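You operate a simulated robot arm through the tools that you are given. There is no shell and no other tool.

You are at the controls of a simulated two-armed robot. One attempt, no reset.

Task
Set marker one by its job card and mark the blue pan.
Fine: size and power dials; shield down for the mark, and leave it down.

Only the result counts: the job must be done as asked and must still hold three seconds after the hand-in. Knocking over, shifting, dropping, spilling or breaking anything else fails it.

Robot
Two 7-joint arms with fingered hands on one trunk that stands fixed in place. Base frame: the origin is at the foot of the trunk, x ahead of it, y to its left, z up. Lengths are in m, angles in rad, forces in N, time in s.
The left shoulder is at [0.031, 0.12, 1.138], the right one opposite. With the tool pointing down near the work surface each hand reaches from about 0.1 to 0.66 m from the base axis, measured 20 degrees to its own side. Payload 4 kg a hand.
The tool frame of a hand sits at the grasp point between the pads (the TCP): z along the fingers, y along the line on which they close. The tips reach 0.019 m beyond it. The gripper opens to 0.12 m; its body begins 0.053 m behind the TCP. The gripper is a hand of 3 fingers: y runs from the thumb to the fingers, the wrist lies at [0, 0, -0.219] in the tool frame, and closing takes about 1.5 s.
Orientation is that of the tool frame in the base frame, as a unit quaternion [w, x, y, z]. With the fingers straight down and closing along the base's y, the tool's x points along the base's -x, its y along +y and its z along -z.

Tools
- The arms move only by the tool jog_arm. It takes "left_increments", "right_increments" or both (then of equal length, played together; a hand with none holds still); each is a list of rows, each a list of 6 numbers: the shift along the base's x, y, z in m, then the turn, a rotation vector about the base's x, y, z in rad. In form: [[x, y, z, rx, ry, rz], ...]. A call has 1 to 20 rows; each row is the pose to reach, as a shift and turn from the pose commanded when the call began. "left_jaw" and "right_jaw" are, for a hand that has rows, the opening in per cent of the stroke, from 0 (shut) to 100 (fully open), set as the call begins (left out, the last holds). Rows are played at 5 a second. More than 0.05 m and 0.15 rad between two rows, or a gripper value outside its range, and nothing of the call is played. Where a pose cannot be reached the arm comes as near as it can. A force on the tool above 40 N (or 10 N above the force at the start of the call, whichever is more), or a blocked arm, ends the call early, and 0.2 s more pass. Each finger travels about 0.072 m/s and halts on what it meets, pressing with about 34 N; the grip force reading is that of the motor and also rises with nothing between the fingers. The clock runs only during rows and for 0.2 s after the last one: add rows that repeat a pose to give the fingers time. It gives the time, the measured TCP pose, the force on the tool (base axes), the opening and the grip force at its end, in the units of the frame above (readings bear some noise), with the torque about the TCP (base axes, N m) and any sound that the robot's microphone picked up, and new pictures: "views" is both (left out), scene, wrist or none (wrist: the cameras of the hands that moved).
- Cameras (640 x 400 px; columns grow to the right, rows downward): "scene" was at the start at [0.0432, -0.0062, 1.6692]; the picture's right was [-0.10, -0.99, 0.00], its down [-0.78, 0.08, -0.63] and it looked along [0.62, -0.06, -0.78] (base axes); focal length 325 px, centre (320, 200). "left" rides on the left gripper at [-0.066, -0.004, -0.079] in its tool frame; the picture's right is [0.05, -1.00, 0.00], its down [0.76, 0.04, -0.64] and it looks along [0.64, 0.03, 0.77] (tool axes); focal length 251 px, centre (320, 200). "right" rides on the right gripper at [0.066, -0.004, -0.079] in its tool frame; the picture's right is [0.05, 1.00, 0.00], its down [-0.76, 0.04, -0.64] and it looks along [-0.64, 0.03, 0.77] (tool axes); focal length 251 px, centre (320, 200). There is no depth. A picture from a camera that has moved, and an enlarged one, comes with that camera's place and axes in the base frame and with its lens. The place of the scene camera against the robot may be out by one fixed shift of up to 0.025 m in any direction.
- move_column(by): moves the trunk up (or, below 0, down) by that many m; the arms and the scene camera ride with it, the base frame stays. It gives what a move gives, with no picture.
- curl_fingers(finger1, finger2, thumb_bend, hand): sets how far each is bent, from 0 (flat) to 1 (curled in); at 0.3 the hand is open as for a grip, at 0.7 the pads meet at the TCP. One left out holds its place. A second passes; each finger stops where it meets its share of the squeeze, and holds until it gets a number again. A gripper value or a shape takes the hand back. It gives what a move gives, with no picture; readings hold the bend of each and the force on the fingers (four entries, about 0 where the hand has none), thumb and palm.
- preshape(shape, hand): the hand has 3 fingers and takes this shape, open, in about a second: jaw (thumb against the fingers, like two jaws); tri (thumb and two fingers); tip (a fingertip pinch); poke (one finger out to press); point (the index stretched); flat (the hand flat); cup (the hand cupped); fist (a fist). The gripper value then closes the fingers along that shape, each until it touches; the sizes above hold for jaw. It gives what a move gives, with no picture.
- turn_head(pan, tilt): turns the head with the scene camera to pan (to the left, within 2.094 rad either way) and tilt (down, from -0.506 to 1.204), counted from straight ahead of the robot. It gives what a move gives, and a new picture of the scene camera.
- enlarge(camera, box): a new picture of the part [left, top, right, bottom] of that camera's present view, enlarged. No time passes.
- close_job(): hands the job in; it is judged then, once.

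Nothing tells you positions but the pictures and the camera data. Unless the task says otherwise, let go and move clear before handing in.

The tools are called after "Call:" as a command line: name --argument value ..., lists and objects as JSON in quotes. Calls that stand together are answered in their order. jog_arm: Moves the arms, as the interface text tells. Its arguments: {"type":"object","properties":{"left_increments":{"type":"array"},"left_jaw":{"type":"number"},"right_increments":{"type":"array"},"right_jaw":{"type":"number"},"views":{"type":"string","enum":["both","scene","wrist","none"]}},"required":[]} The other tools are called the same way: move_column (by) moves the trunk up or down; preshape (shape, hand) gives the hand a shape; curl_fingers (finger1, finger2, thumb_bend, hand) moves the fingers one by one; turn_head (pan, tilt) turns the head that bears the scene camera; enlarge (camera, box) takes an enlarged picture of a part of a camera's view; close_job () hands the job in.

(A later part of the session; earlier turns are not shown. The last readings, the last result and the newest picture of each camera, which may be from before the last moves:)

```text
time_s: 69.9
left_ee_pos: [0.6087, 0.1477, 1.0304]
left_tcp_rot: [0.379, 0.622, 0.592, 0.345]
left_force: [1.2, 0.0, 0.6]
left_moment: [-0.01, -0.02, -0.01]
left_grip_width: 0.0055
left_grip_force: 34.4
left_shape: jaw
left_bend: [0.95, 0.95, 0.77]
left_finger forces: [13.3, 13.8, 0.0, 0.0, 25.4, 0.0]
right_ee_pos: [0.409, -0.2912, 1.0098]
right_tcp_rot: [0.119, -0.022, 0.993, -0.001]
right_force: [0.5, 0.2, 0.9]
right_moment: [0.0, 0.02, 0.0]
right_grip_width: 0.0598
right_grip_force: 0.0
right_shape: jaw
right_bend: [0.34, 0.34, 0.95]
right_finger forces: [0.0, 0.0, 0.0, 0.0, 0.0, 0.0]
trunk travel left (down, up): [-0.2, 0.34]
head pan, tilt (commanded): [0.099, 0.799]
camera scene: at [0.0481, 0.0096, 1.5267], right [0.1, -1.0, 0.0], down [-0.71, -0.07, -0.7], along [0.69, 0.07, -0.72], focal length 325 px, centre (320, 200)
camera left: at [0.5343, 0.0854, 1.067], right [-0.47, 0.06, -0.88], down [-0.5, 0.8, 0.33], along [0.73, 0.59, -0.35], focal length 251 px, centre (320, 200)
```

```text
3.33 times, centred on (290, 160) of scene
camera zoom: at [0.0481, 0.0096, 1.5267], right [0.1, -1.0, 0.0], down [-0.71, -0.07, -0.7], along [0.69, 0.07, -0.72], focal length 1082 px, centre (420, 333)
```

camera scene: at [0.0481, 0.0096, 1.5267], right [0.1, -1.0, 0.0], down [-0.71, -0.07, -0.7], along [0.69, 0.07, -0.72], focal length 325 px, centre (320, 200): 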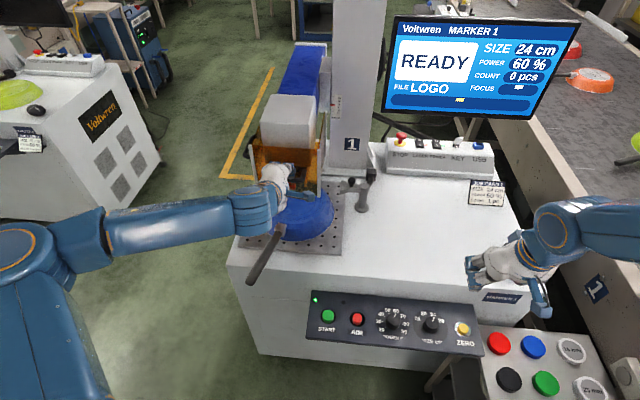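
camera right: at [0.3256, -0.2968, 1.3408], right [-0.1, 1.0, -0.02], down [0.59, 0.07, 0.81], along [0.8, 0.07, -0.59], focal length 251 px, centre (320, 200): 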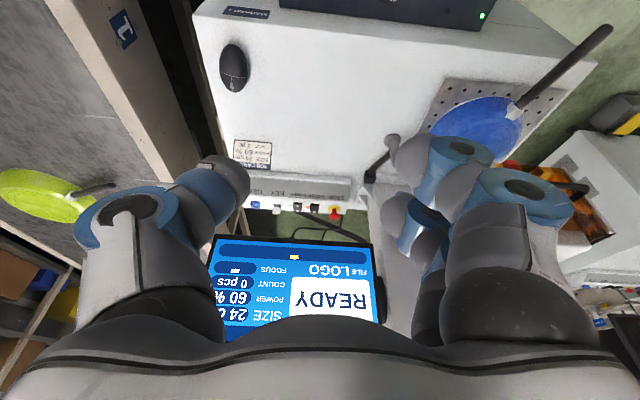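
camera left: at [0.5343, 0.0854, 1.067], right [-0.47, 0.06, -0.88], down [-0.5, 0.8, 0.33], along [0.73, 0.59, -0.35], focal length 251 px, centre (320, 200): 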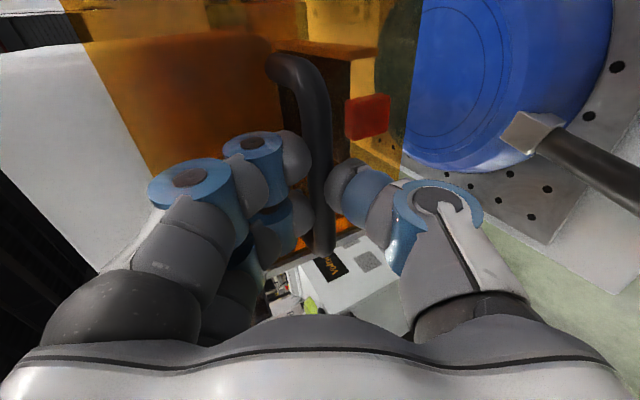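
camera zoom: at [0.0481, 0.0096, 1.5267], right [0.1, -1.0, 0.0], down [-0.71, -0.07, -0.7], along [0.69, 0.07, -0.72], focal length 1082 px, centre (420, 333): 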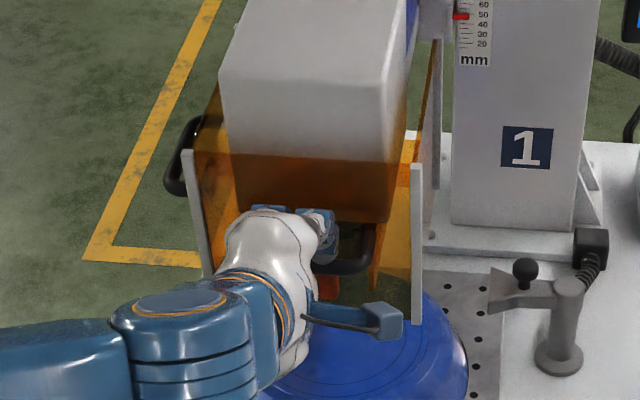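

The shield slides freely with the hand. I'll keep drawing it down in steps and watch the force.

Call:
jog_arm --left_increments '[[0, 0, -0.012, 0, 0, 0], [0, 0, -0.024, 0, 0, 0], [0, 0, -0.036, 0, 0, 0], [0, 0, -0.048, 0, 0, 0], [0, 0, -0.058, 0, 0, 0]]' --views "both"

Call:
enlarge --camera "scene" --box '[220, 100, 360, 220]'

```text
time_s: 71.1
left_ee_pos: [0.6093, 0.1481, 0.9737]
left_tcp_rot: [0.38, 0.623, 0.591, 0.345]
left_force: [-0.8, 0.1, 1.7]
left_moment: [0.0, 0.01, -0.01]
left_grip_width: 0.0057
left_grip_force: 34.4
left_shape: jaw
left_bend: [0.95, 0.95, 0.77]
left_finger forces: [13.7, 13.8, 0.0, 0.0, 26.6, 0.0]
right_ee_pos: [0.4086, -0.29, 1.0105]
right_tcp_rot: [0.119, -0.021, 0.993, -0.001]
right_force: [0.5, -0.1, -0.4]
right_moment: [-0.01, 0.0, 0.0]
right_grip_width: 0.0598
right_grip_force: 0.1
right_shape: jaw
right_bend: [0.34, 0.34, 0.95]
right_finger forces: [0.0, 0.1, 0.1, 0.0, 0.1, 0.0]
trunk travel left (down, up): [-0.2, 0.34]
head pan, tilt (commanded): [0.099, 0.799]
camera scene: at [0.0477, 0.0092, 1.5267], right [0.1, -1.0, 0.0], down [-0.71, -0.07, -0.7], along [0.69, 0.07, -0.72], focal length 325 px, centre (320, 200)
camera left: at [0.5342, 0.0856, 1.0095], right [-0.47, 0.07, -0.88], down [-0.5, 0.8, 0.33], along [0.73, 0.59, -0.34], focal length 251 px, centre (320, 200)
```

scene: 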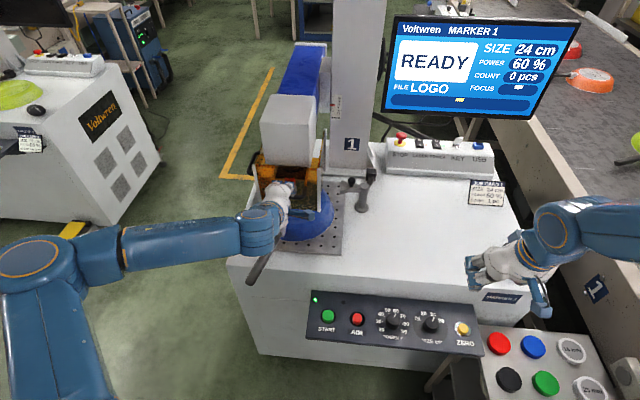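
left: 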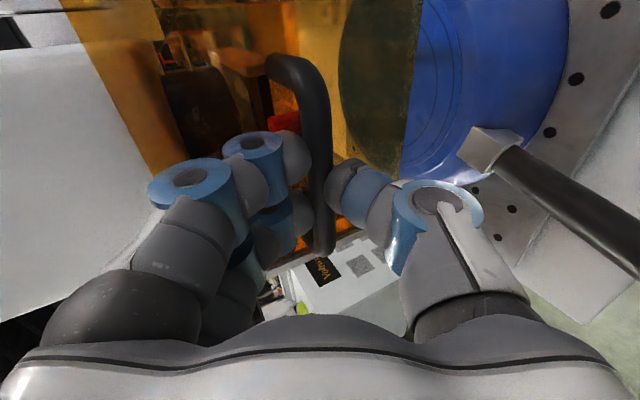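

```text
3.33 times, centred on (290, 160) of scene
camera zoom: at [0.0477, 0.0092, 1.5267], right [0.1, -1.0, 0.0], down [-0.71, -0.07, -0.7], along [0.69, 0.07, -0.72], focal length 1082 px, centre (420, 333)
```

zoom: 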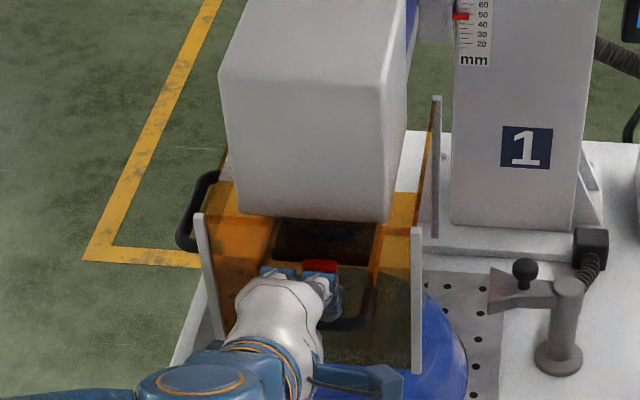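

Still sliding freely after 90 mm of travel. I'll continue with finer steps.

Call:
jog_arm --left_increments '[[0, 0, -0.008, 0, 0, 0], [0, 0, -0.016, 0, 0, 0], [0, 0, -0.024, 0, 0, 0], [0, 0, -0.03, 0, 0, 0]]' --views "both"

Call:
enlarge --camera "scene" --box '[220, 120, 360, 240]'

Call:
enlarge --camera "left" --box '[260, 20, 620, 300]'

```text
time_s: 72.1
left_ee_pos: [0.6089, 0.1488, 0.9438]
left_tcp_rot: [0.38, 0.622, 0.592, 0.344]
left_force: [1.1, 0.8, 0.4]
left_moment: [-0.06, -0.03, -0.02]
left_grip_width: 0.0055
left_grip_force: 34.1
left_shape: jaw
left_bend: [0.95, 0.95, 0.77]
left_finger forces: [13.3, 13.9, 0.0, 0.0, 25.2, 0.1]
right_ee_pos: [0.4087, -0.2911, 1.0091]
right_tcp_rot: [0.118, -0.022, 0.993, 0.0]
right_force: [-0.3, -1.0, -0.1]
right_moment: [0.01, -0.02, -0.01]
right_grip_width: 0.0599
right_grip_force: 0.1
right_shape: jaw
right_bend: [0.34, 0.34, 0.95]
right_finger forces: [0.1, 0.0, 0.1, 0.0, 0.0, 0.0]
trunk travel left (down, up): [-0.2, 0.34]
head pan, tilt (commanded): [0.099, 0.799]
camera scene: at [0.0481, 0.0093, 1.5267], right [0.1, -1.0, 0.0], down [-0.71, -0.07, -0.7], along [0.69, 0.07, -0.72], focal length 325 px, centre (320, 200)
camera left: at [0.5341, 0.0855, 0.9798], right [-0.47, 0.07, -0.88], down [-0.5, 0.8, 0.33], along [0.73, 0.59, -0.35], focal length 251 px, centre (320, 200)
```

scene: 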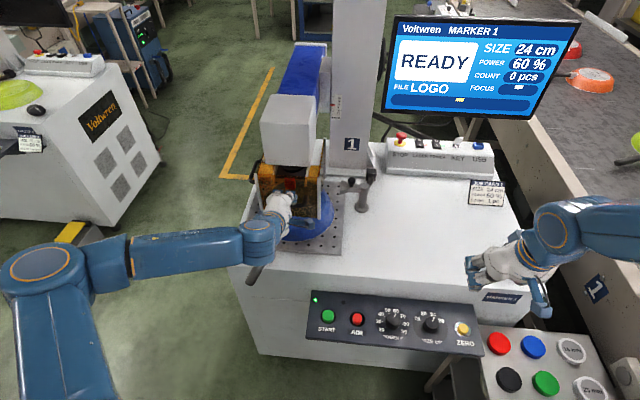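
left: 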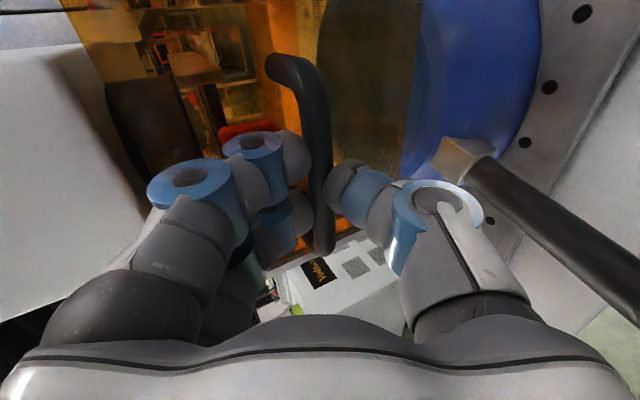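

```text
3.33 times, centred on (290, 180) of scene
camera zoom: at [0.0481, 0.0093, 1.5267], right [0.1, -1.0, 0.0], down [-0.71, -0.07, -0.7], along [0.69, 0.07, -0.72], focal length 1082 px, centre (420, 267)
```

zoom: 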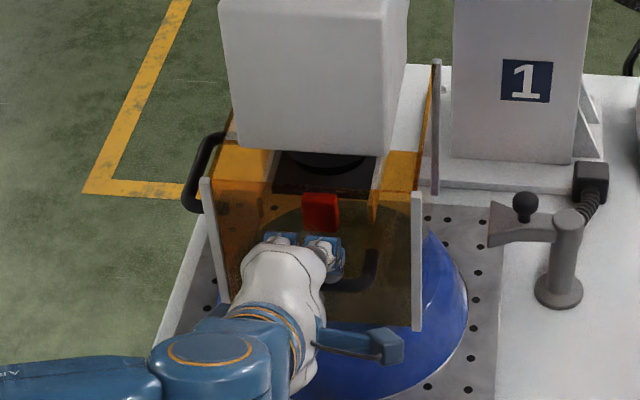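

```text
1.43 times, centred on (440, 160) of left
camera zoom: at [0.5341, 0.0855, 0.9798], right [-0.47, 0.07, -0.88], down [-0.5, 0.8, 0.33], along [0.73, 0.59, -0.35], focal length 359 px, centre (149, 257)
```

zoom: 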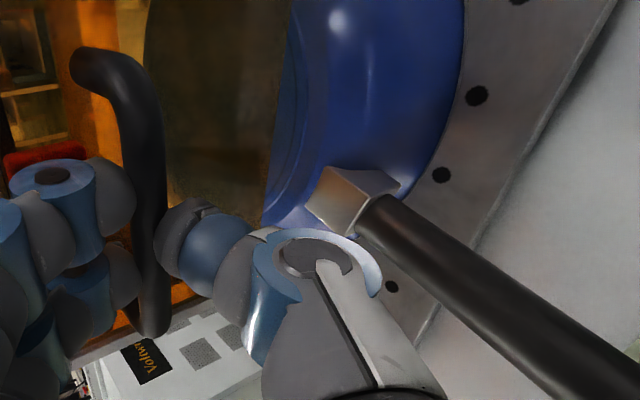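

Now 120 mm down, and the thumb stays about 4 cm above and to the side of the pan handle. I'll go on in small steps until the shield meets its stop.

Call:
jog_arm --left_increments '[[0, 0, -0.005, 0, 0, 0], [0, 0, -0.01, 0, 0, 0], [0, 0, -0.015, 0, 0, 0]]' --views "both"

Call:
enlarge --camera "scene" --box '[220, 120, 360, 240]'

```text
time_s: 72.9
left_ee_pos: [0.608, 0.1481, 0.9325]
left_tcp_rot: [0.379, 0.622, 0.593, 0.344]
left_force: [2.4, -3.2, -0.7]
left_moment: [-0.02, 0.01, -0.06]
left_grip_width: 0.0056
left_grip_force: 34.1
left_shape: jaw
left_bend: [0.95, 0.95, 0.77]
left_finger forces: [12.7, 13.3, 0.0, 0.1, 25.1, 0.0]
left hand out of reach, approached as far as the arm can: row 3
right_ee_pos: [0.4101, -0.2911, 1.0092]
right_tcp_rot: [0.12, -0.022, 0.993, -0.001]
right_force: [-1.0, -1.0, 0.5]
right_moment: [-0.04, 0.03, 0.01]
right_grip_width: 0.0599
right_grip_force: 0.0
right_shape: jaw
right_bend: [0.34, 0.34, 0.95]
right_finger forces: [0.0, 0.0, 0.0, 0.1, 0.0, 0.1]
trunk travel left (down, up): [-0.2, 0.34]
head pan, tilt (commanded): [0.099, 0.799]
camera scene: at [0.0483, 0.0089, 1.5267], right [0.1, -1.0, 0.0], down [-0.71, -0.07, -0.7], along [0.69, 0.07, -0.72], focal length 325 px, centre (320, 200)
camera left: at [0.5341, 0.0858, 0.9702], right [-0.47, 0.07, -0.88], down [-0.5, 0.8, 0.33], along [0.73, 0.59, -0.35], focal length 251 px, centre (320, 200)
```

scene: 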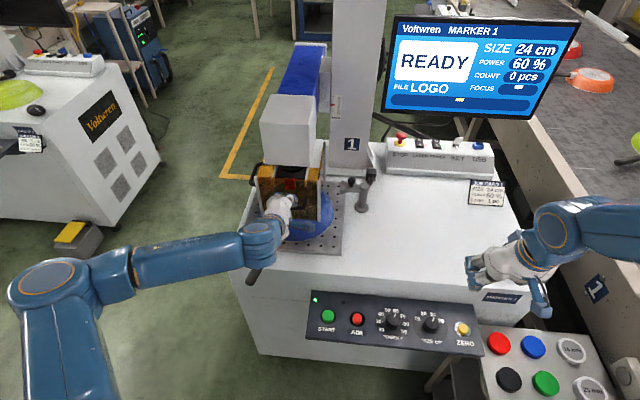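
left: 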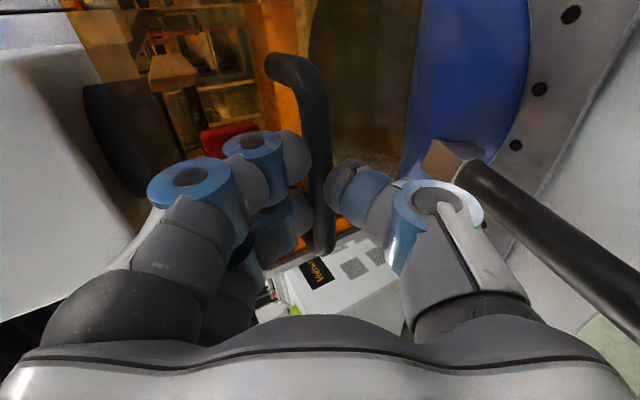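

```text
3.33 times, centred on (290, 180) of scene
camera zoom: at [0.0483, 0.0089, 1.5267], right [0.1, -1.0, 0.0], down [-0.71, -0.07, -0.7], along [0.69, 0.07, -0.72], focal length 1082 px, centre (420, 267)
```

zoom: 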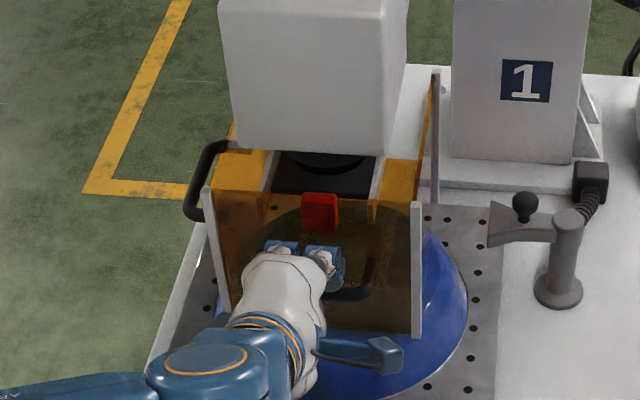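

The arm is at its limit here, so from now on I'll let the trunk draw the shield down in small moves, checking the force.

Call:
move_column --by -0.01

```text
time_s: 73.5
left_ee_pos: [0.6077, 0.1491, 0.9304]
left_tcp_rot: [0.382, 0.621, 0.59, 0.348]
left_force: [0.5, 0.4, 29.8]
left_moment: [-0.07, -0.48, -0.04]
left_grip_width: 0.0054
left_grip_force: 33.8
left_shape: jaw
left_bend: [0.95, 0.95, 0.77]
left_finger forces: [26.1, 23.8, 0.0, 0.0, 17.3, 0.0]
right_ee_pos: [0.4071, -0.2913, 1.0012]
right_tcp_rot: [0.12, -0.022, 0.993, -0.001]
right_force: [0.6, -0.1, 0.3]
right_moment: [-0.01, 0.03, -0.01]
right_grip_width: 0.0596
right_grip_force: 0.1
right_shape: jaw
right_bend: [0.34, 0.34, 0.95]
right_finger forces: [0.0, 0.0, 0.0, 0.0, 0.0, 0.0]
trunk travel left (down, up): [-0.19, 0.35]
head pan, tilt (commanded): [0.099, 0.799]
```

There's an upward force of about 30 N now: the shield has met something after 133 mm of travel. I'll look whether that is its stop or the pan.

Call:
enlarge --camera "left" --box '[0, 0, 640, 400]'

Call:
enlarge --camera "left" --box '[300, 60, 540, 260]'

Call:
enlarge --camera "scene" --box '[220, 110, 380, 230]'

Call:
enlarge --camera "right" --box '[320, 0, 640, 220]'

```text
1.00 times, centred on (320, 200) of left (not enlarged: the box is as wide or as high as the picture)
camera zoom: at [0.5329, 0.0856, 0.9654], right [-0.46, 0.07, -0.88], down [-0.5, 0.8, 0.32], along [0.73, 0.59, -0.34], focal length 251 px, centre (320, 200)
```

zoom: 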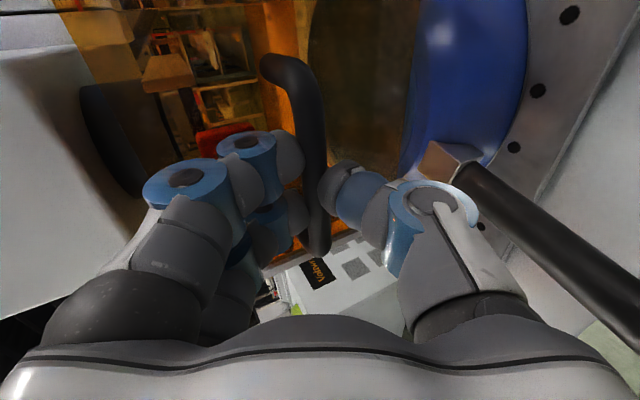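

```text
2.00 times, centred on (420, 160) of left
camera zoom: at [0.5329, 0.0856, 0.9654], right [-0.46, 0.07, -0.88], down [-0.5, 0.8, 0.32], along [0.73, 0.59, -0.34], focal length 503 px, centre (120, 280)
```

zoom: 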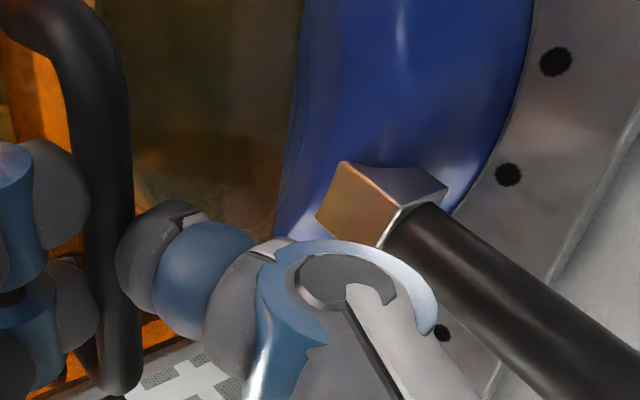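

```text
3.33 times, centred on (300, 170) of scene
camera zoom: at [0.0444, 0.0086, 1.5172], right [0.1, -1.0, 0.0], down [-0.71, -0.07, -0.7], along [0.7, 0.07, -0.72], focal length 1082 px, centre (387, 300)
```

zoom: 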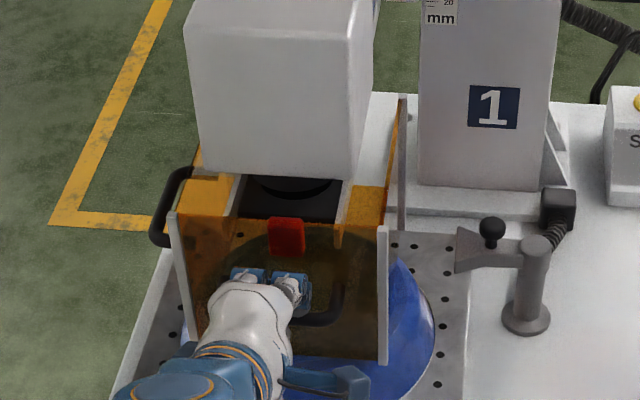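

```text
1.82 times, centred on (480, 110) of right
camera zoom: at [0.3238, -0.2983, 1.061], right [-0.1, 1.0, -0.02], down [0.59, 0.07, 0.81], along [0.8, 0.07, -0.59], focal length 457 px, centre (29, 364)
```

zoom: 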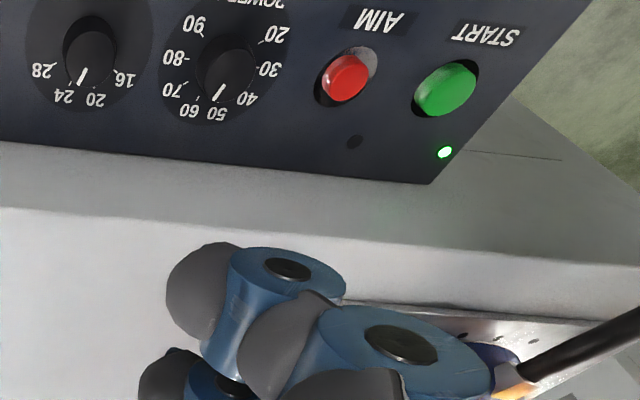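

This looks like the shield's own lower stop, with its edge just above the pan. I'll ease the pressing force off by a few millimetres, then open the fingers.

Call:
jog_arm --left_increments '[[0, 0, 0.003, 0, 0, 0], [0, 0, 0.006, 0, 0, 0]]' --views "none"

```text
time_s: 74.1
left_ee_pos: [0.6074, 0.1486, 0.9296]
left_tcp_rot: [0.379, 0.622, 0.593, 0.344]
left_force: [1.1, -2.9, 15.3]
left_moment: [-0.04, -0.28, -0.04]
left_grip_width: 0.0052
left_grip_force: 34.0
left_shape: jaw
left_bend: [0.95, 0.95, 0.77]
left_finger forces: [18.9, 18.8, 0.0, 0.1, 18.7, 0.1]
right_ee_pos: [0.4074, -0.2917, 1.0002]
right_tcp_rot: [0.119, -0.022, 0.993, -0.001]
right_force: [1.4, -0.3, 0.4]
right_moment: [0.01, 0.0, 0.0]
right_grip_width: 0.0596
right_grip_force: 0.1
right_shape: jaw
right_bend: [0.34, 0.34, 0.95]
right_finger forces: [0.1, 0.0, 0.0, 0.0, 0.1, 0.1]
trunk travel left (down, up): [-0.19, 0.35]
head pan, tilt (commanded): [0.099, 0.799]
```

The force has fallen to 15 N while the shield stayed put. Opening the fingers now.

Call:
jog_arm --left_increments '[[0, 0, 0.001, 0, 0, 0], [0, 0, 0.002, 0, 0, 0], [0, 0, 0.002, 0, 0, 0], [0, 0, 0.002, 0, 0, 0]]' --left_jaw 29 --views "both"

Call:
enlarge --camera "left" --box '[180, 40, 460, 280]'

```text
time_s: 75.1
left_ee_pos: [0.6093, 0.1497, 0.9311]
left_tcp_rot: [0.379, 0.622, 0.593, 0.343]
left_force: [0.6, -0.2, 0.5]
left_moment: [-0.02, 0.05, -0.03]
left_grip_width: 0.0344
left_grip_force: 0.1
left_shape: jaw
left_bend: [0.42, 0.42, 0.93]
left_finger forces: [0.0, 0.0, 0.1, 0.0, 0.0, 0.0]
right_ee_pos: [0.4101, -0.2915, 1.0003]
right_tcp_rot: [0.12, -0.022, 0.993, -0.001]
right_force: [-0.1, 0.1, -0.6]
right_moment: [0.02, 0.01, 0.0]
right_grip_width: 0.0596
right_grip_force: 0.0
right_shape: jaw
right_bend: [0.34, 0.34, 0.95]
right_finger forces: [0.1, 0.0, 0.0, 0.1, 0.1, 0.0]
trunk travel left (down, up): [-0.19, 0.35]
head pan, tilt (commanded): [0.099, 0.799]
camera scene: at [0.0478, 0.0093, 1.5167], right [0.1, -1.0, 0.0], down [-0.71, -0.07, -0.7], along [0.69, 0.07, -0.72], focal length 325 px, centre (320, 200)
camera left: at [0.5341, 0.0862, 0.9684], right [-0.47, 0.06, -0.88], down [-0.5, 0.8, 0.33], along [0.73, 0.59, -0.35], focal length 251 px, centre (320, 200)
```

scene: 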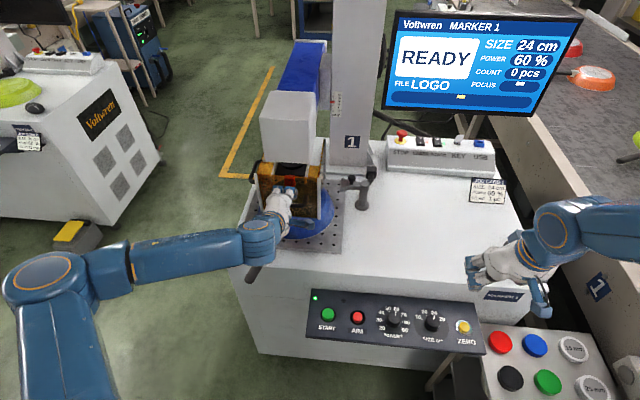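
left: 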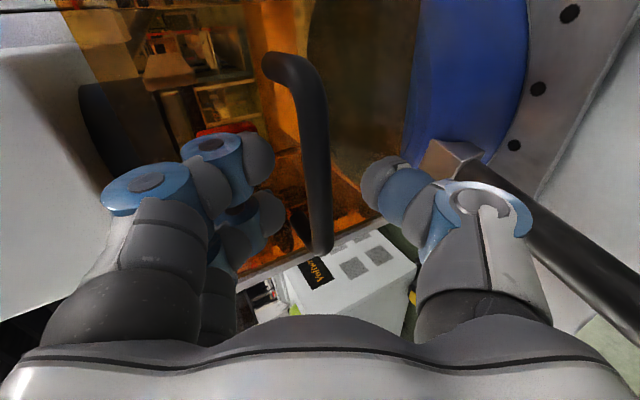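

```text
1.67 times, centred on (320, 160) of left
camera zoom: at [0.5341, 0.0862, 0.9684], right [-0.47, 0.06, -0.88], down [-0.5, 0.8, 0.33], along [0.73, 0.59, -0.35], focal length 419 px, centre (320, 267)
```

zoom: 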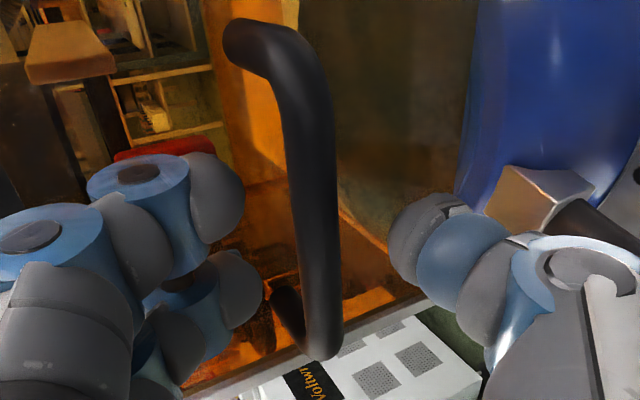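

Released cleanly and the shield stays down. I'll back out along the hand's axis by 50 mm.

Call:
jog_arm --left_increments '[[-0.0105, 0.0007, 0.0057, 0, 0, 0], [-0.0211, 0.0015, 0.0113, 0, 0, 0], [-0.0316, 0.0022, 0.017, 0, 0, 0], [-0.0439, 0.0031, 0.0236, 0, 0, 0]]' --views "both"

Call:
enlarge --camera "left" --box '[180, 40, 460, 280]'

```text
time_s: 76.1
left_ee_pos: [0.5657, 0.1525, 0.9556]
left_tcp_rot: [0.378, 0.623, 0.593, 0.344]
left_force: [-0.1, -0.1, 0.7]
left_moment: [0.01, 0.01, 0.03]
left_grip_width: 0.0343
left_grip_force: 0.1
left_shape: jaw
left_bend: [0.42, 0.42, 0.93]
left_finger forces: [0.1, 0.0, 0.0, 0.1, 0.1, 0.0]
right_ee_pos: [0.4093, -0.2906, 1.0007]
right_tcp_rot: [0.119, -0.022, 0.993, -0.002]
right_force: [0.0, -0.2, 0.4]
right_moment: [0.0, 0.01, 0.0]
right_grip_width: 0.0595
right_grip_force: 0.0
right_shape: jaw
right_bend: [0.34, 0.34, 0.95]
right_finger forces: [0.0, 0.1, 0.0, 0.1, 0.0, 0.0]
trunk travel left (down, up): [-0.19, 0.35]
head pan, tilt (commanded): [0.099, 0.799]
camera scene: at [0.0476, 0.0094, 1.5167], right [0.1, -1.0, 0.0], down [-0.71, -0.07, -0.7], along [0.69, 0.07, -0.72], focal length 325 px, centre (320, 200)
camera left: at [0.4901, 0.0898, 0.992], right [-0.47, 0.06, -0.88], down [-0.5, 0.8, 0.33], along [0.73, 0.59, -0.35], focal length 251 px, centre (320, 200)
```

scene: 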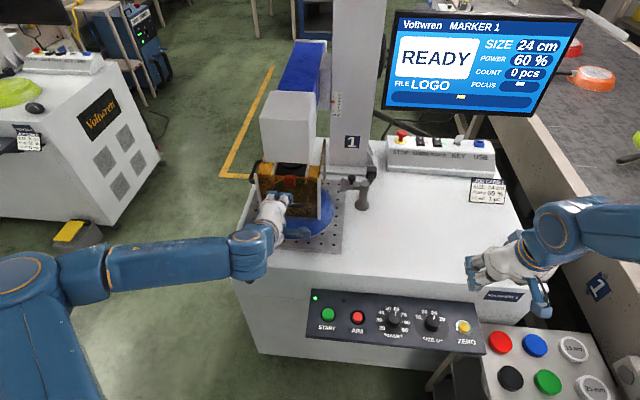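
left: 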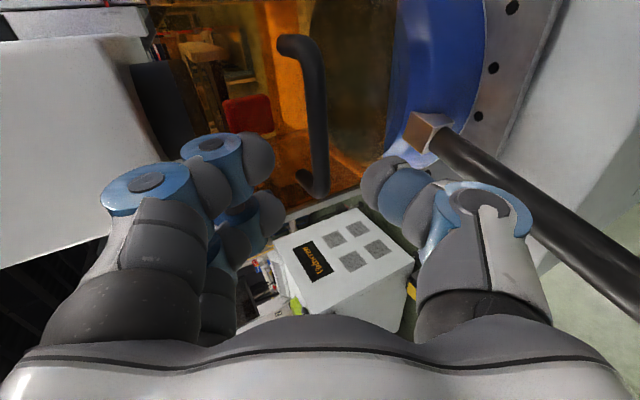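

```text
1.67 times, centred on (320, 160) of left
camera zoom: at [0.4901, 0.0898, 0.992], right [-0.47, 0.06, -0.88], down [-0.5, 0.8, 0.33], along [0.73, 0.59, -0.35], focal length 419 px, centre (320, 267)
```

zoom: 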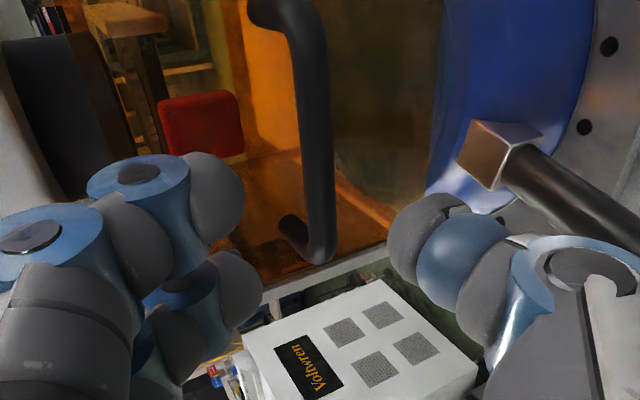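

The hand is clear of the bar. I'll raise the trunk back to its first height, which lifts the left hand straight up and away.

Call:
move_column --by 0.16

Call:
jog_arm --left_increments '[[-0.01, 0.01, 0.03, 0, 0, 0], [-0.02, 0.02, 0.06, 0, 0, 0], [-0.03, 0.04, 0.09, 0, 0, 0], [-0.04, 0.06, 0.11, 0, 0, 0], [-0.05, 0.08, 0.12, 0, 0, 0], [-0.06, 0.11, 0.13, 0, 0, 0]]' --views "both"

Call:
enlarge --camera "scene" --box '[220, 110, 380, 230]'

```text
time_s: 77.9
left_ee_pos: [0.5652, 0.1534, 1.1143]
left_tcp_rot: [0.379, 0.622, 0.593, 0.344]
left_force: [0.6, -0.3, 0.0]
left_moment: [0.02, 0.0, 0.01]
left_grip_width: 0.0342
left_grip_force: 0.1
left_shape: jaw
left_bend: [0.42, 0.42, 0.93]
left_finger forces: [0.0, 0.0, 0.0, 0.1, 0.1, 0.0]
right_ee_pos: [0.409, -0.2909, 1.1598]
right_tcp_rot: [0.119, -0.022, 0.993, -0.002]
right_force: [0.2, 0.6, -1.1]
right_moment: [0.01, 0.0, 0.0]
right_grip_width: 0.0597
right_grip_force: 0.1
right_shape: jaw
right_bend: [0.34, 0.34, 0.95]
right_finger forces: [0.1, 0.1, 0.0, 0.1, 0.0, 0.0]
trunk travel left (down, up): [-0.35, 0.19]
head pan, tilt (commanded): [0.099, 0.799]
```

```text
time_s: 79.3
left_ee_pos: [0.5072, 0.2637, 1.2447]
left_tcp_rot: [0.38, 0.622, 0.592, 0.344]
left_force: [0.3, -0.3, 0.7]
left_moment: [0.0, -0.01, -0.02]
left_grip_width: 0.0347
left_grip_force: 0.0
left_shape: jaw
left_bend: [0.42, 0.42, 0.93]
left_finger forces: [0.0, 0.0, 0.1, 0.1, 0.0, 0.0]
right_ee_pos: [0.4078, -0.289, 1.1603]
right_tcp_rot: [0.119, -0.022, 0.993, -0.001]
right_force: [-1.1, 0.4, 0.3]
right_moment: [-0.01, 0.02, 0.0]
right_grip_width: 0.0596
right_grip_force: 0.0
right_shape: jaw
right_bend: [0.34, 0.34, 0.95]
right_finger forces: [0.0, 0.0, 0.0, 0.0, 0.0, 0.0]
trunk travel left (down, up): [-0.35, 0.19]
head pan, tilt (commanded): [0.099, 0.799]
camera scene: at [0.0463, 0.0105, 1.6768], right [0.1, -1.0, 0.0], down [-0.71, -0.07, -0.7], along [0.69, 0.07, -0.72], focal length 325 px, centre (320, 200)
camera left: at [0.4306, 0.2006, 1.281], right [-0.47, 0.06, -0.88], down [-0.5, 0.8, 0.33], along [0.73, 0.59, -0.35], focal length 251 px, centre (320, 200)
```

scene: 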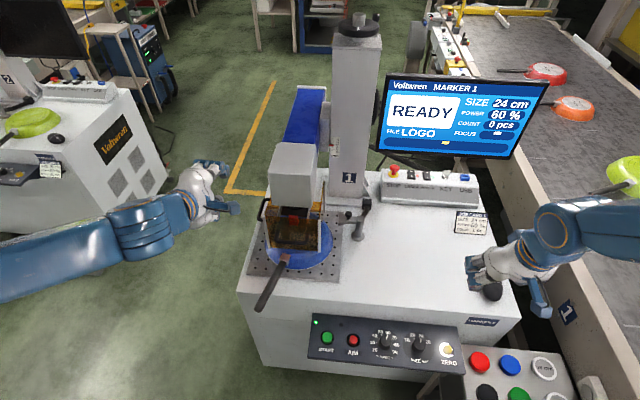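
left: 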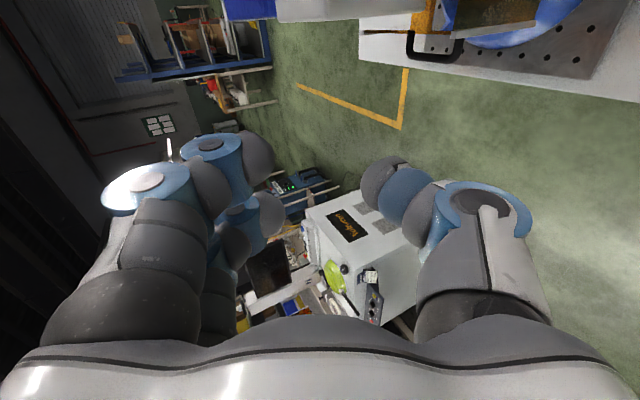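

```text
3.33 times, centred on (300, 170) of scene
camera zoom: at [0.0463, 0.0105, 1.6768], right [0.1, -1.0, 0.0], down [-0.71, -0.07, -0.7], along [0.69, 0.07, -0.72], focal length 1082 px, centre (387, 300)
```

zoom: 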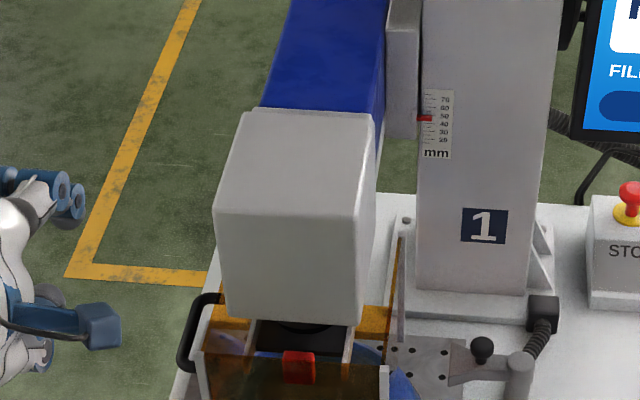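

The left hand is clear and the shield stays down. I'll check the shield's edge against the pan and the pan's position before marking.

Call:
enlarge --camera "scene" --box '[230, 180, 350, 310]'

Call:
enlarge --camera "scene" --box '[300, 305, 470, 375]'

Call:
enlarge --camera "scene" --box '[370, 70, 550, 170]'

```text
3.08 times, centred on (290, 245) of scene
camera zoom: at [0.0463, 0.0105, 1.6768], right [0.1, -1.0, 0.0], down [-0.71, -0.07, -0.7], along [0.69, 0.07, -0.72], focal length 999 px, centre (412, 62)
```

zoom: 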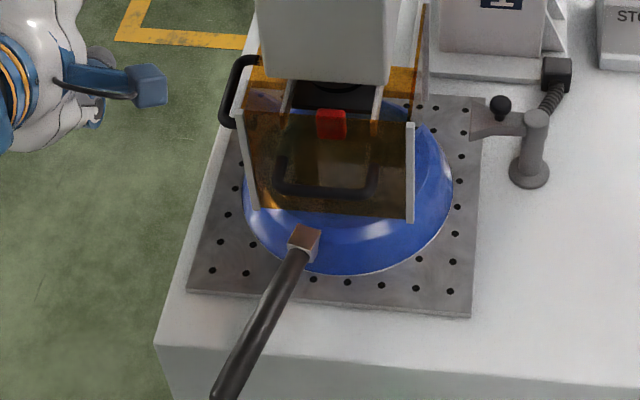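

```text
3.76 times, centred on (385, 340) of scene
camera zoom: at [0.0463, 0.0105, 1.6768], right [0.1, -1.0, 0.0], down [-0.71, -0.07, -0.7], along [0.69, 0.07, -0.72], focal length 1222 px, centre (75, -327)
```

zoom: 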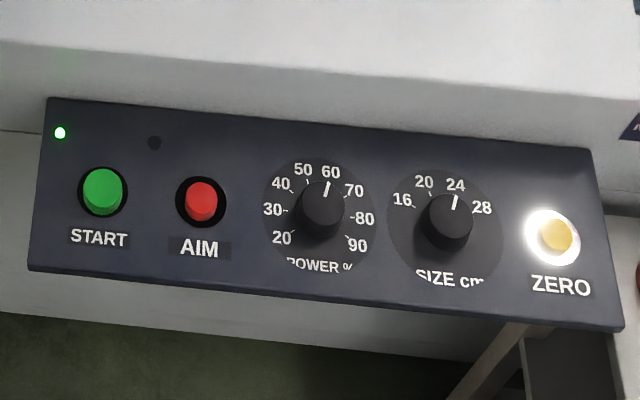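

```text
3.56 times, centred on (460, 120) of scene
camera zoom: at [0.0463, 0.0105, 1.6768], right [0.1, -1.0, 0.0], down [-0.71, -0.07, -0.7], along [0.69, 0.07, -0.72], focal length 1154 px, centre (-178, 484)
```

zoom: 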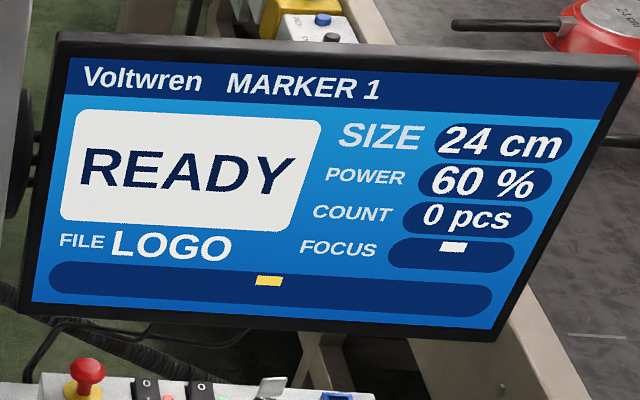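

Everything is ready: 24 cm, 60 %, count 0, READY, shield down and the pan where it was. I'll shape the right hand to poke and see where the pressing fingertip is.

Call:
preshape --shape "poke" --hand "right"

Call:
enlarge --camera "right" --box '[0, 0, 640, 400]'

Call:
enlarge --camera "scene" --box '[440, 180, 600, 330]'

```text
time_s: 80.2
left_ee_pos: [0.5067, 0.2627, 1.2441]
left_tcp_rot: [0.379, 0.622, 0.592, 0.344]
left_force: [-0.4, 0.3, 0.7]
left_moment: [0.02, -0.01, 0.01]
left_grip_width: 0.0347
left_grip_force: 0.1
left_shape: jaw
left_bend: [0.42, 0.42, 0.93]
left_finger forces: [0.1, 0.1, 0.0, 0.0, 0.0, 0.0]
right_ee_pos: [0.4103, -0.2907, 1.1602]
right_tcp_rot: [0.12, -0.022, 0.993, -0.001]
right_force: [-0.4, -0.2, -0.4]
right_moment: [0.0, 0.01, 0.02]
right_grip_width: 0.0002
right_grip_force: 0.2
right_shape: poke
right_bend: [0.29, 0.29, 0.33]
right_finger forces: [0.0, 0.0, 0.0, 0.1, 0.0, 0.1]
trunk travel left (down, up): [-0.35, 0.19]
head pan, tilt (commanded): [0.099, 0.799]
```

```text
1.00 times, centred on (320, 200) of right (not enlarged: the box is as wide or as high as the picture)
camera zoom: at [0.3259, -0.2976, 1.2202], right [-0.1, 1.0, -0.02], down [0.59, 0.07, 0.81], along [0.8, 0.07, -0.59], focal length 251 px, centre (320, 200)
```

zoom: 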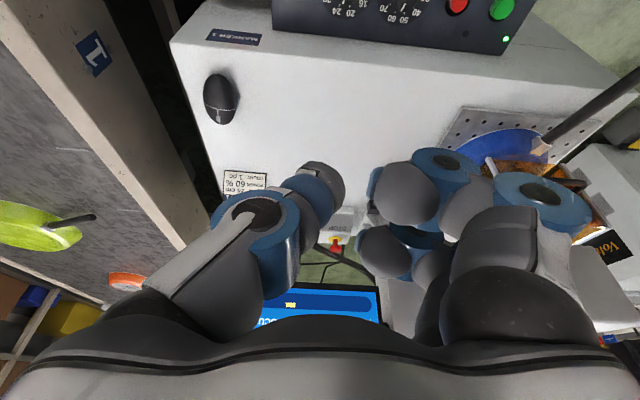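

```text
2.67 times, centred on (520, 255) of scene
camera zoom: at [0.0476, 0.0096, 1.6767], right [0.1, -1.0, 0.0], down [-0.71, -0.07, -0.7], along [0.69, 0.07, -0.72], focal length 866 px, centre (-213, 53)
```

zoom: 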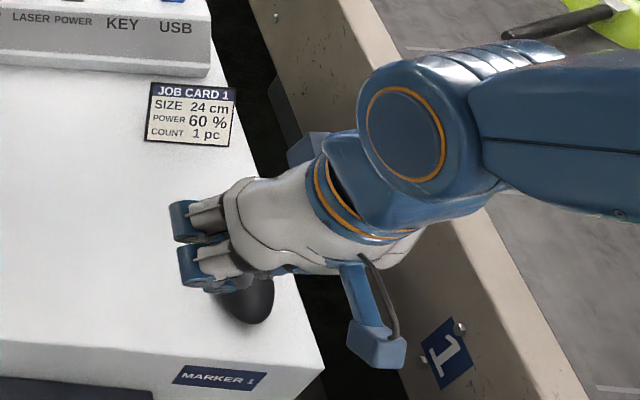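

In poke shape the thumb reaches forward near the tool axis while the fingers are folded. I'll carry the right hand over START, at about (0.449, 0.022), and hover above it.

Call:
jog_arm --right_increments '[[0, 0.04, -0.02, 0, 0, 0], [0, 0.08, -0.04, 0, 0, 0], [0, 0.12, -0.06, 0, 0, 0], [0, 0.16, -0.08, 0, 0, 0], [0.005, 0.2, -0.1, 0, 0, 0], [0.01, 0.24, -0.12, 0, 0, 0], [0.015, 0.28, -0.14, 0, 0, 0], [0.0186, 0.312, -0.17, 0, 0, 0], [0.0186, 0.312, -0.215, 0, 0, 0], [0.0186, 0.312, -0.26, 0, 0, 0], [0.0186, 0.312, -0.305, 0, 0, 0], [0.0186, 0.312, -0.345, 0, 0, 0], [0.0186, 0.312, -0.38, 0, 0, 0]]' --views "both"

Call:
enlarge --camera "right" --box '[200, 0, 440, 240]'

Call:
enlarge --camera "scene" --box '[270, 260, 470, 385]'

```text
time_s: 83.0
left_ee_pos: [0.5076, 0.2619, 1.2441]
left_tcp_rot: [0.378, 0.622, 0.593, 0.344]
left_force: [0.0, -1.1, -0.3]
left_moment: [0.03, 0.02, 0.02]
left_grip_width: 0.0345
left_grip_force: 0.1
left_shape: jaw
left_bend: [0.42, 0.42, 0.93]
left_finger forces: [0.0, 0.1, 0.1, 0.1, 0.0, 0.0]
right_ee_pos: [0.4294, 0.0213, 0.7807]
right_tcp_rot: [0.119, -0.022, 0.993, 0.0]
right_force: [-0.2, -0.2, 0.3]
right_moment: [0.0, 0.0, 0.03]
right_grip_width: 0.0
right_grip_force: 0.1
right_shape: poke
right_bend: [0.29, 0.29, 0.33]
right_finger forces: [0.1, 0.1, 0.0, 0.0, 0.0, 0.1]
trunk travel left (down, up): [-0.35, 0.19]
head pan, tilt (commanded): [0.099, 0.799]
camera scene: at [0.0487, 0.0089, 1.6767], right [0.1, -1.0, 0.0], down [-0.71, -0.07, -0.7], along [0.69, 0.07, -0.72], focal length 325 px, centre (320, 200)
camera right: at [0.347, 0.0144, 0.8412], right [-0.1, 1.0, -0.02], down [0.59, 0.07, 0.81], along [0.8, 0.07, -0.59], focal length 251 px, centre (320, 200)
```

scene: 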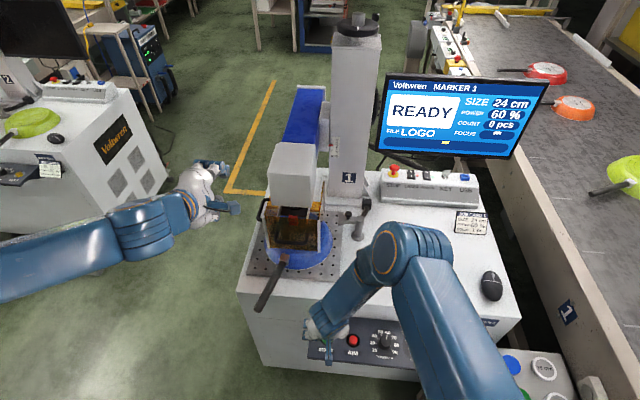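
right: 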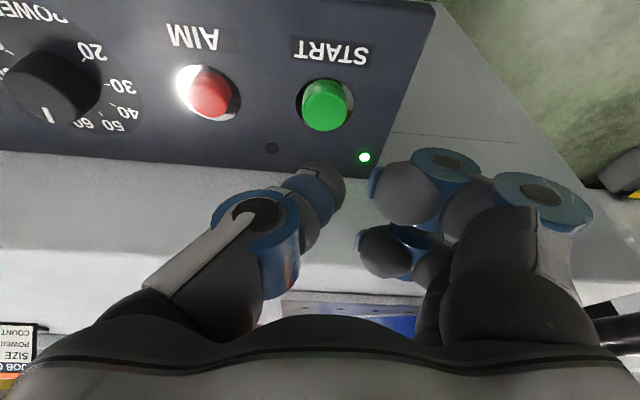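

```text
1.67 times, centred on (320, 120) of right
camera zoom: at [0.347, 0.0144, 0.8412], right [-0.1, 1.0, -0.02], down [0.59, 0.07, 0.81], along [0.8, 0.07, -0.59], focal length 419 px, centre (320, 333)
```

zoom: 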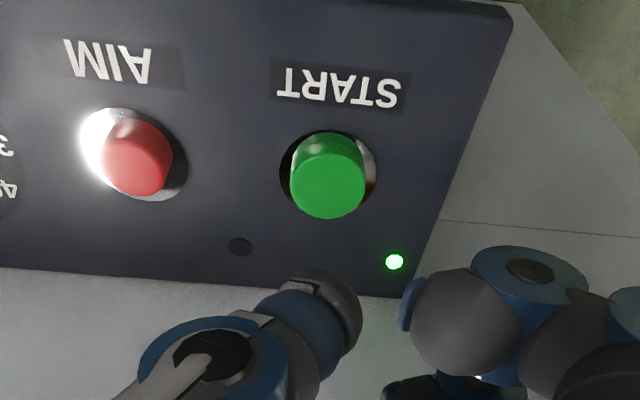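

```text
3.20 times, centred on (370, 322) of scene
camera zoom: at [0.0487, 0.0089, 1.6767], right [0.1, -1.0, 0.0], down [-0.71, -0.07, -0.7], along [0.69, 0.07, -0.72], focal length 1039 px, centre (160, -192)
```

zoom: 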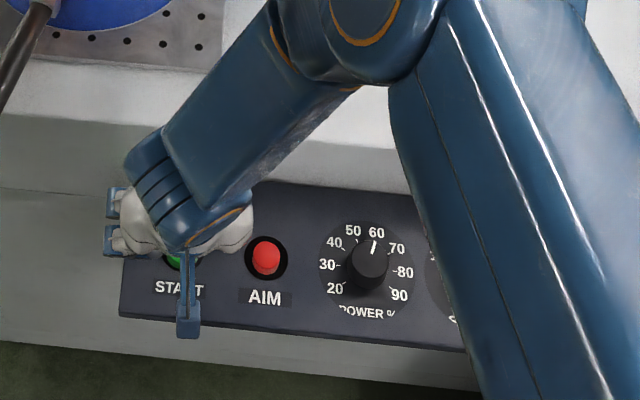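

The thumb tip and the START cap line up sideways. I'll come down along the panel normal to just above the button.

Call:
jog_arm --right_increments '[[0.0033, 0, -0.0136, 0, 0, 0], [0.0067, 0, -0.0272, 0, 0, 0], [0.01, 0, -0.0408, 0, 0, 0], [0.0126, 0, -0.0515, 0, 0, 0]]' --views "both"

Call:
enlarge --camera "right" --box '[200, 60, 440, 280]'

```text
time_s: 84.0
left_ee_pos: [0.5065, 0.2621, 1.2432]
left_tcp_rot: [0.379, 0.622, 0.593, 0.343]
left_force: [0.0, 0.0, 0.0]
left_moment: [-0.02, 0.02, -0.03]
left_grip_width: 0.0345
left_grip_force: 0.0
left_shape: jaw
left_bend: [0.42, 0.42, 0.93]
left_finger forces: [0.0, 0.1, 0.0, 0.1, 0.0, 0.0]
right_ee_pos: [0.4395, 0.022, 0.7285]
right_tcp_rot: [0.118, -0.023, 0.993, 0.0]
right_force: [-0.9, -0.4, 0.0]
right_moment: [0.0, 0.0, 0.04]
right_grip_width: 0.0
right_grip_force: 0.1
right_shape: poke
right_bend: [0.29, 0.29, 0.33]
right_finger forces: [0.1, 0.0, 0.1, 0.1, 0.0, 0.0]
trunk travel left (down, up): [-0.35, 0.19]
head pan, tilt (commanded): [0.099, 0.799]
camera scene: at [0.0481, 0.0095, 1.6767], right [0.1, -1.0, 0.0], down [-0.71, -0.07, -0.7], along [0.69, 0.07, -0.72], focal length 325 px, centre (320, 200)
camera right: at [0.3576, 0.0148, 0.7892], right [-0.1, 1.0, -0.02], down [0.59, 0.07, 0.81], along [0.8, 0.07, -0.59], focal length 251 px, centre (320, 200)
```

scene: 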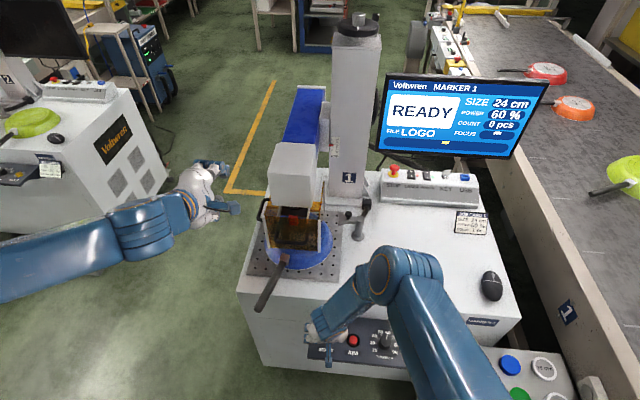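
right: 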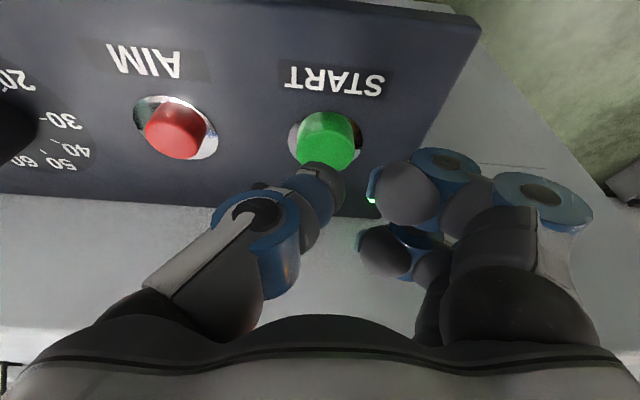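

```text
1.82 times, centred on (320, 170) of right
camera zoom: at [0.3576, 0.0148, 0.7892], right [-0.1, 1.0, -0.02], down [0.59, 0.07, 0.81], along [0.8, 0.07, -0.59], focal length 457 px, centre (320, 254)
```

zoom: 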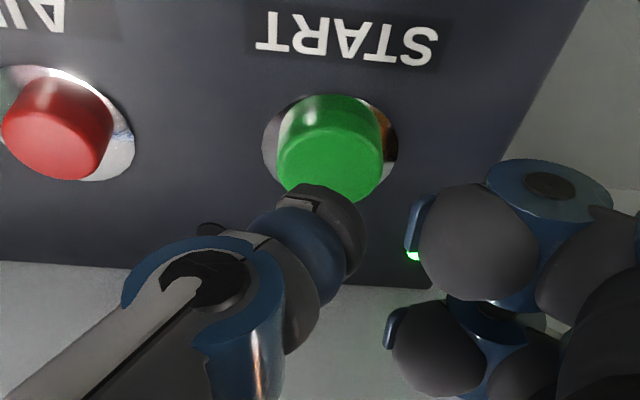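

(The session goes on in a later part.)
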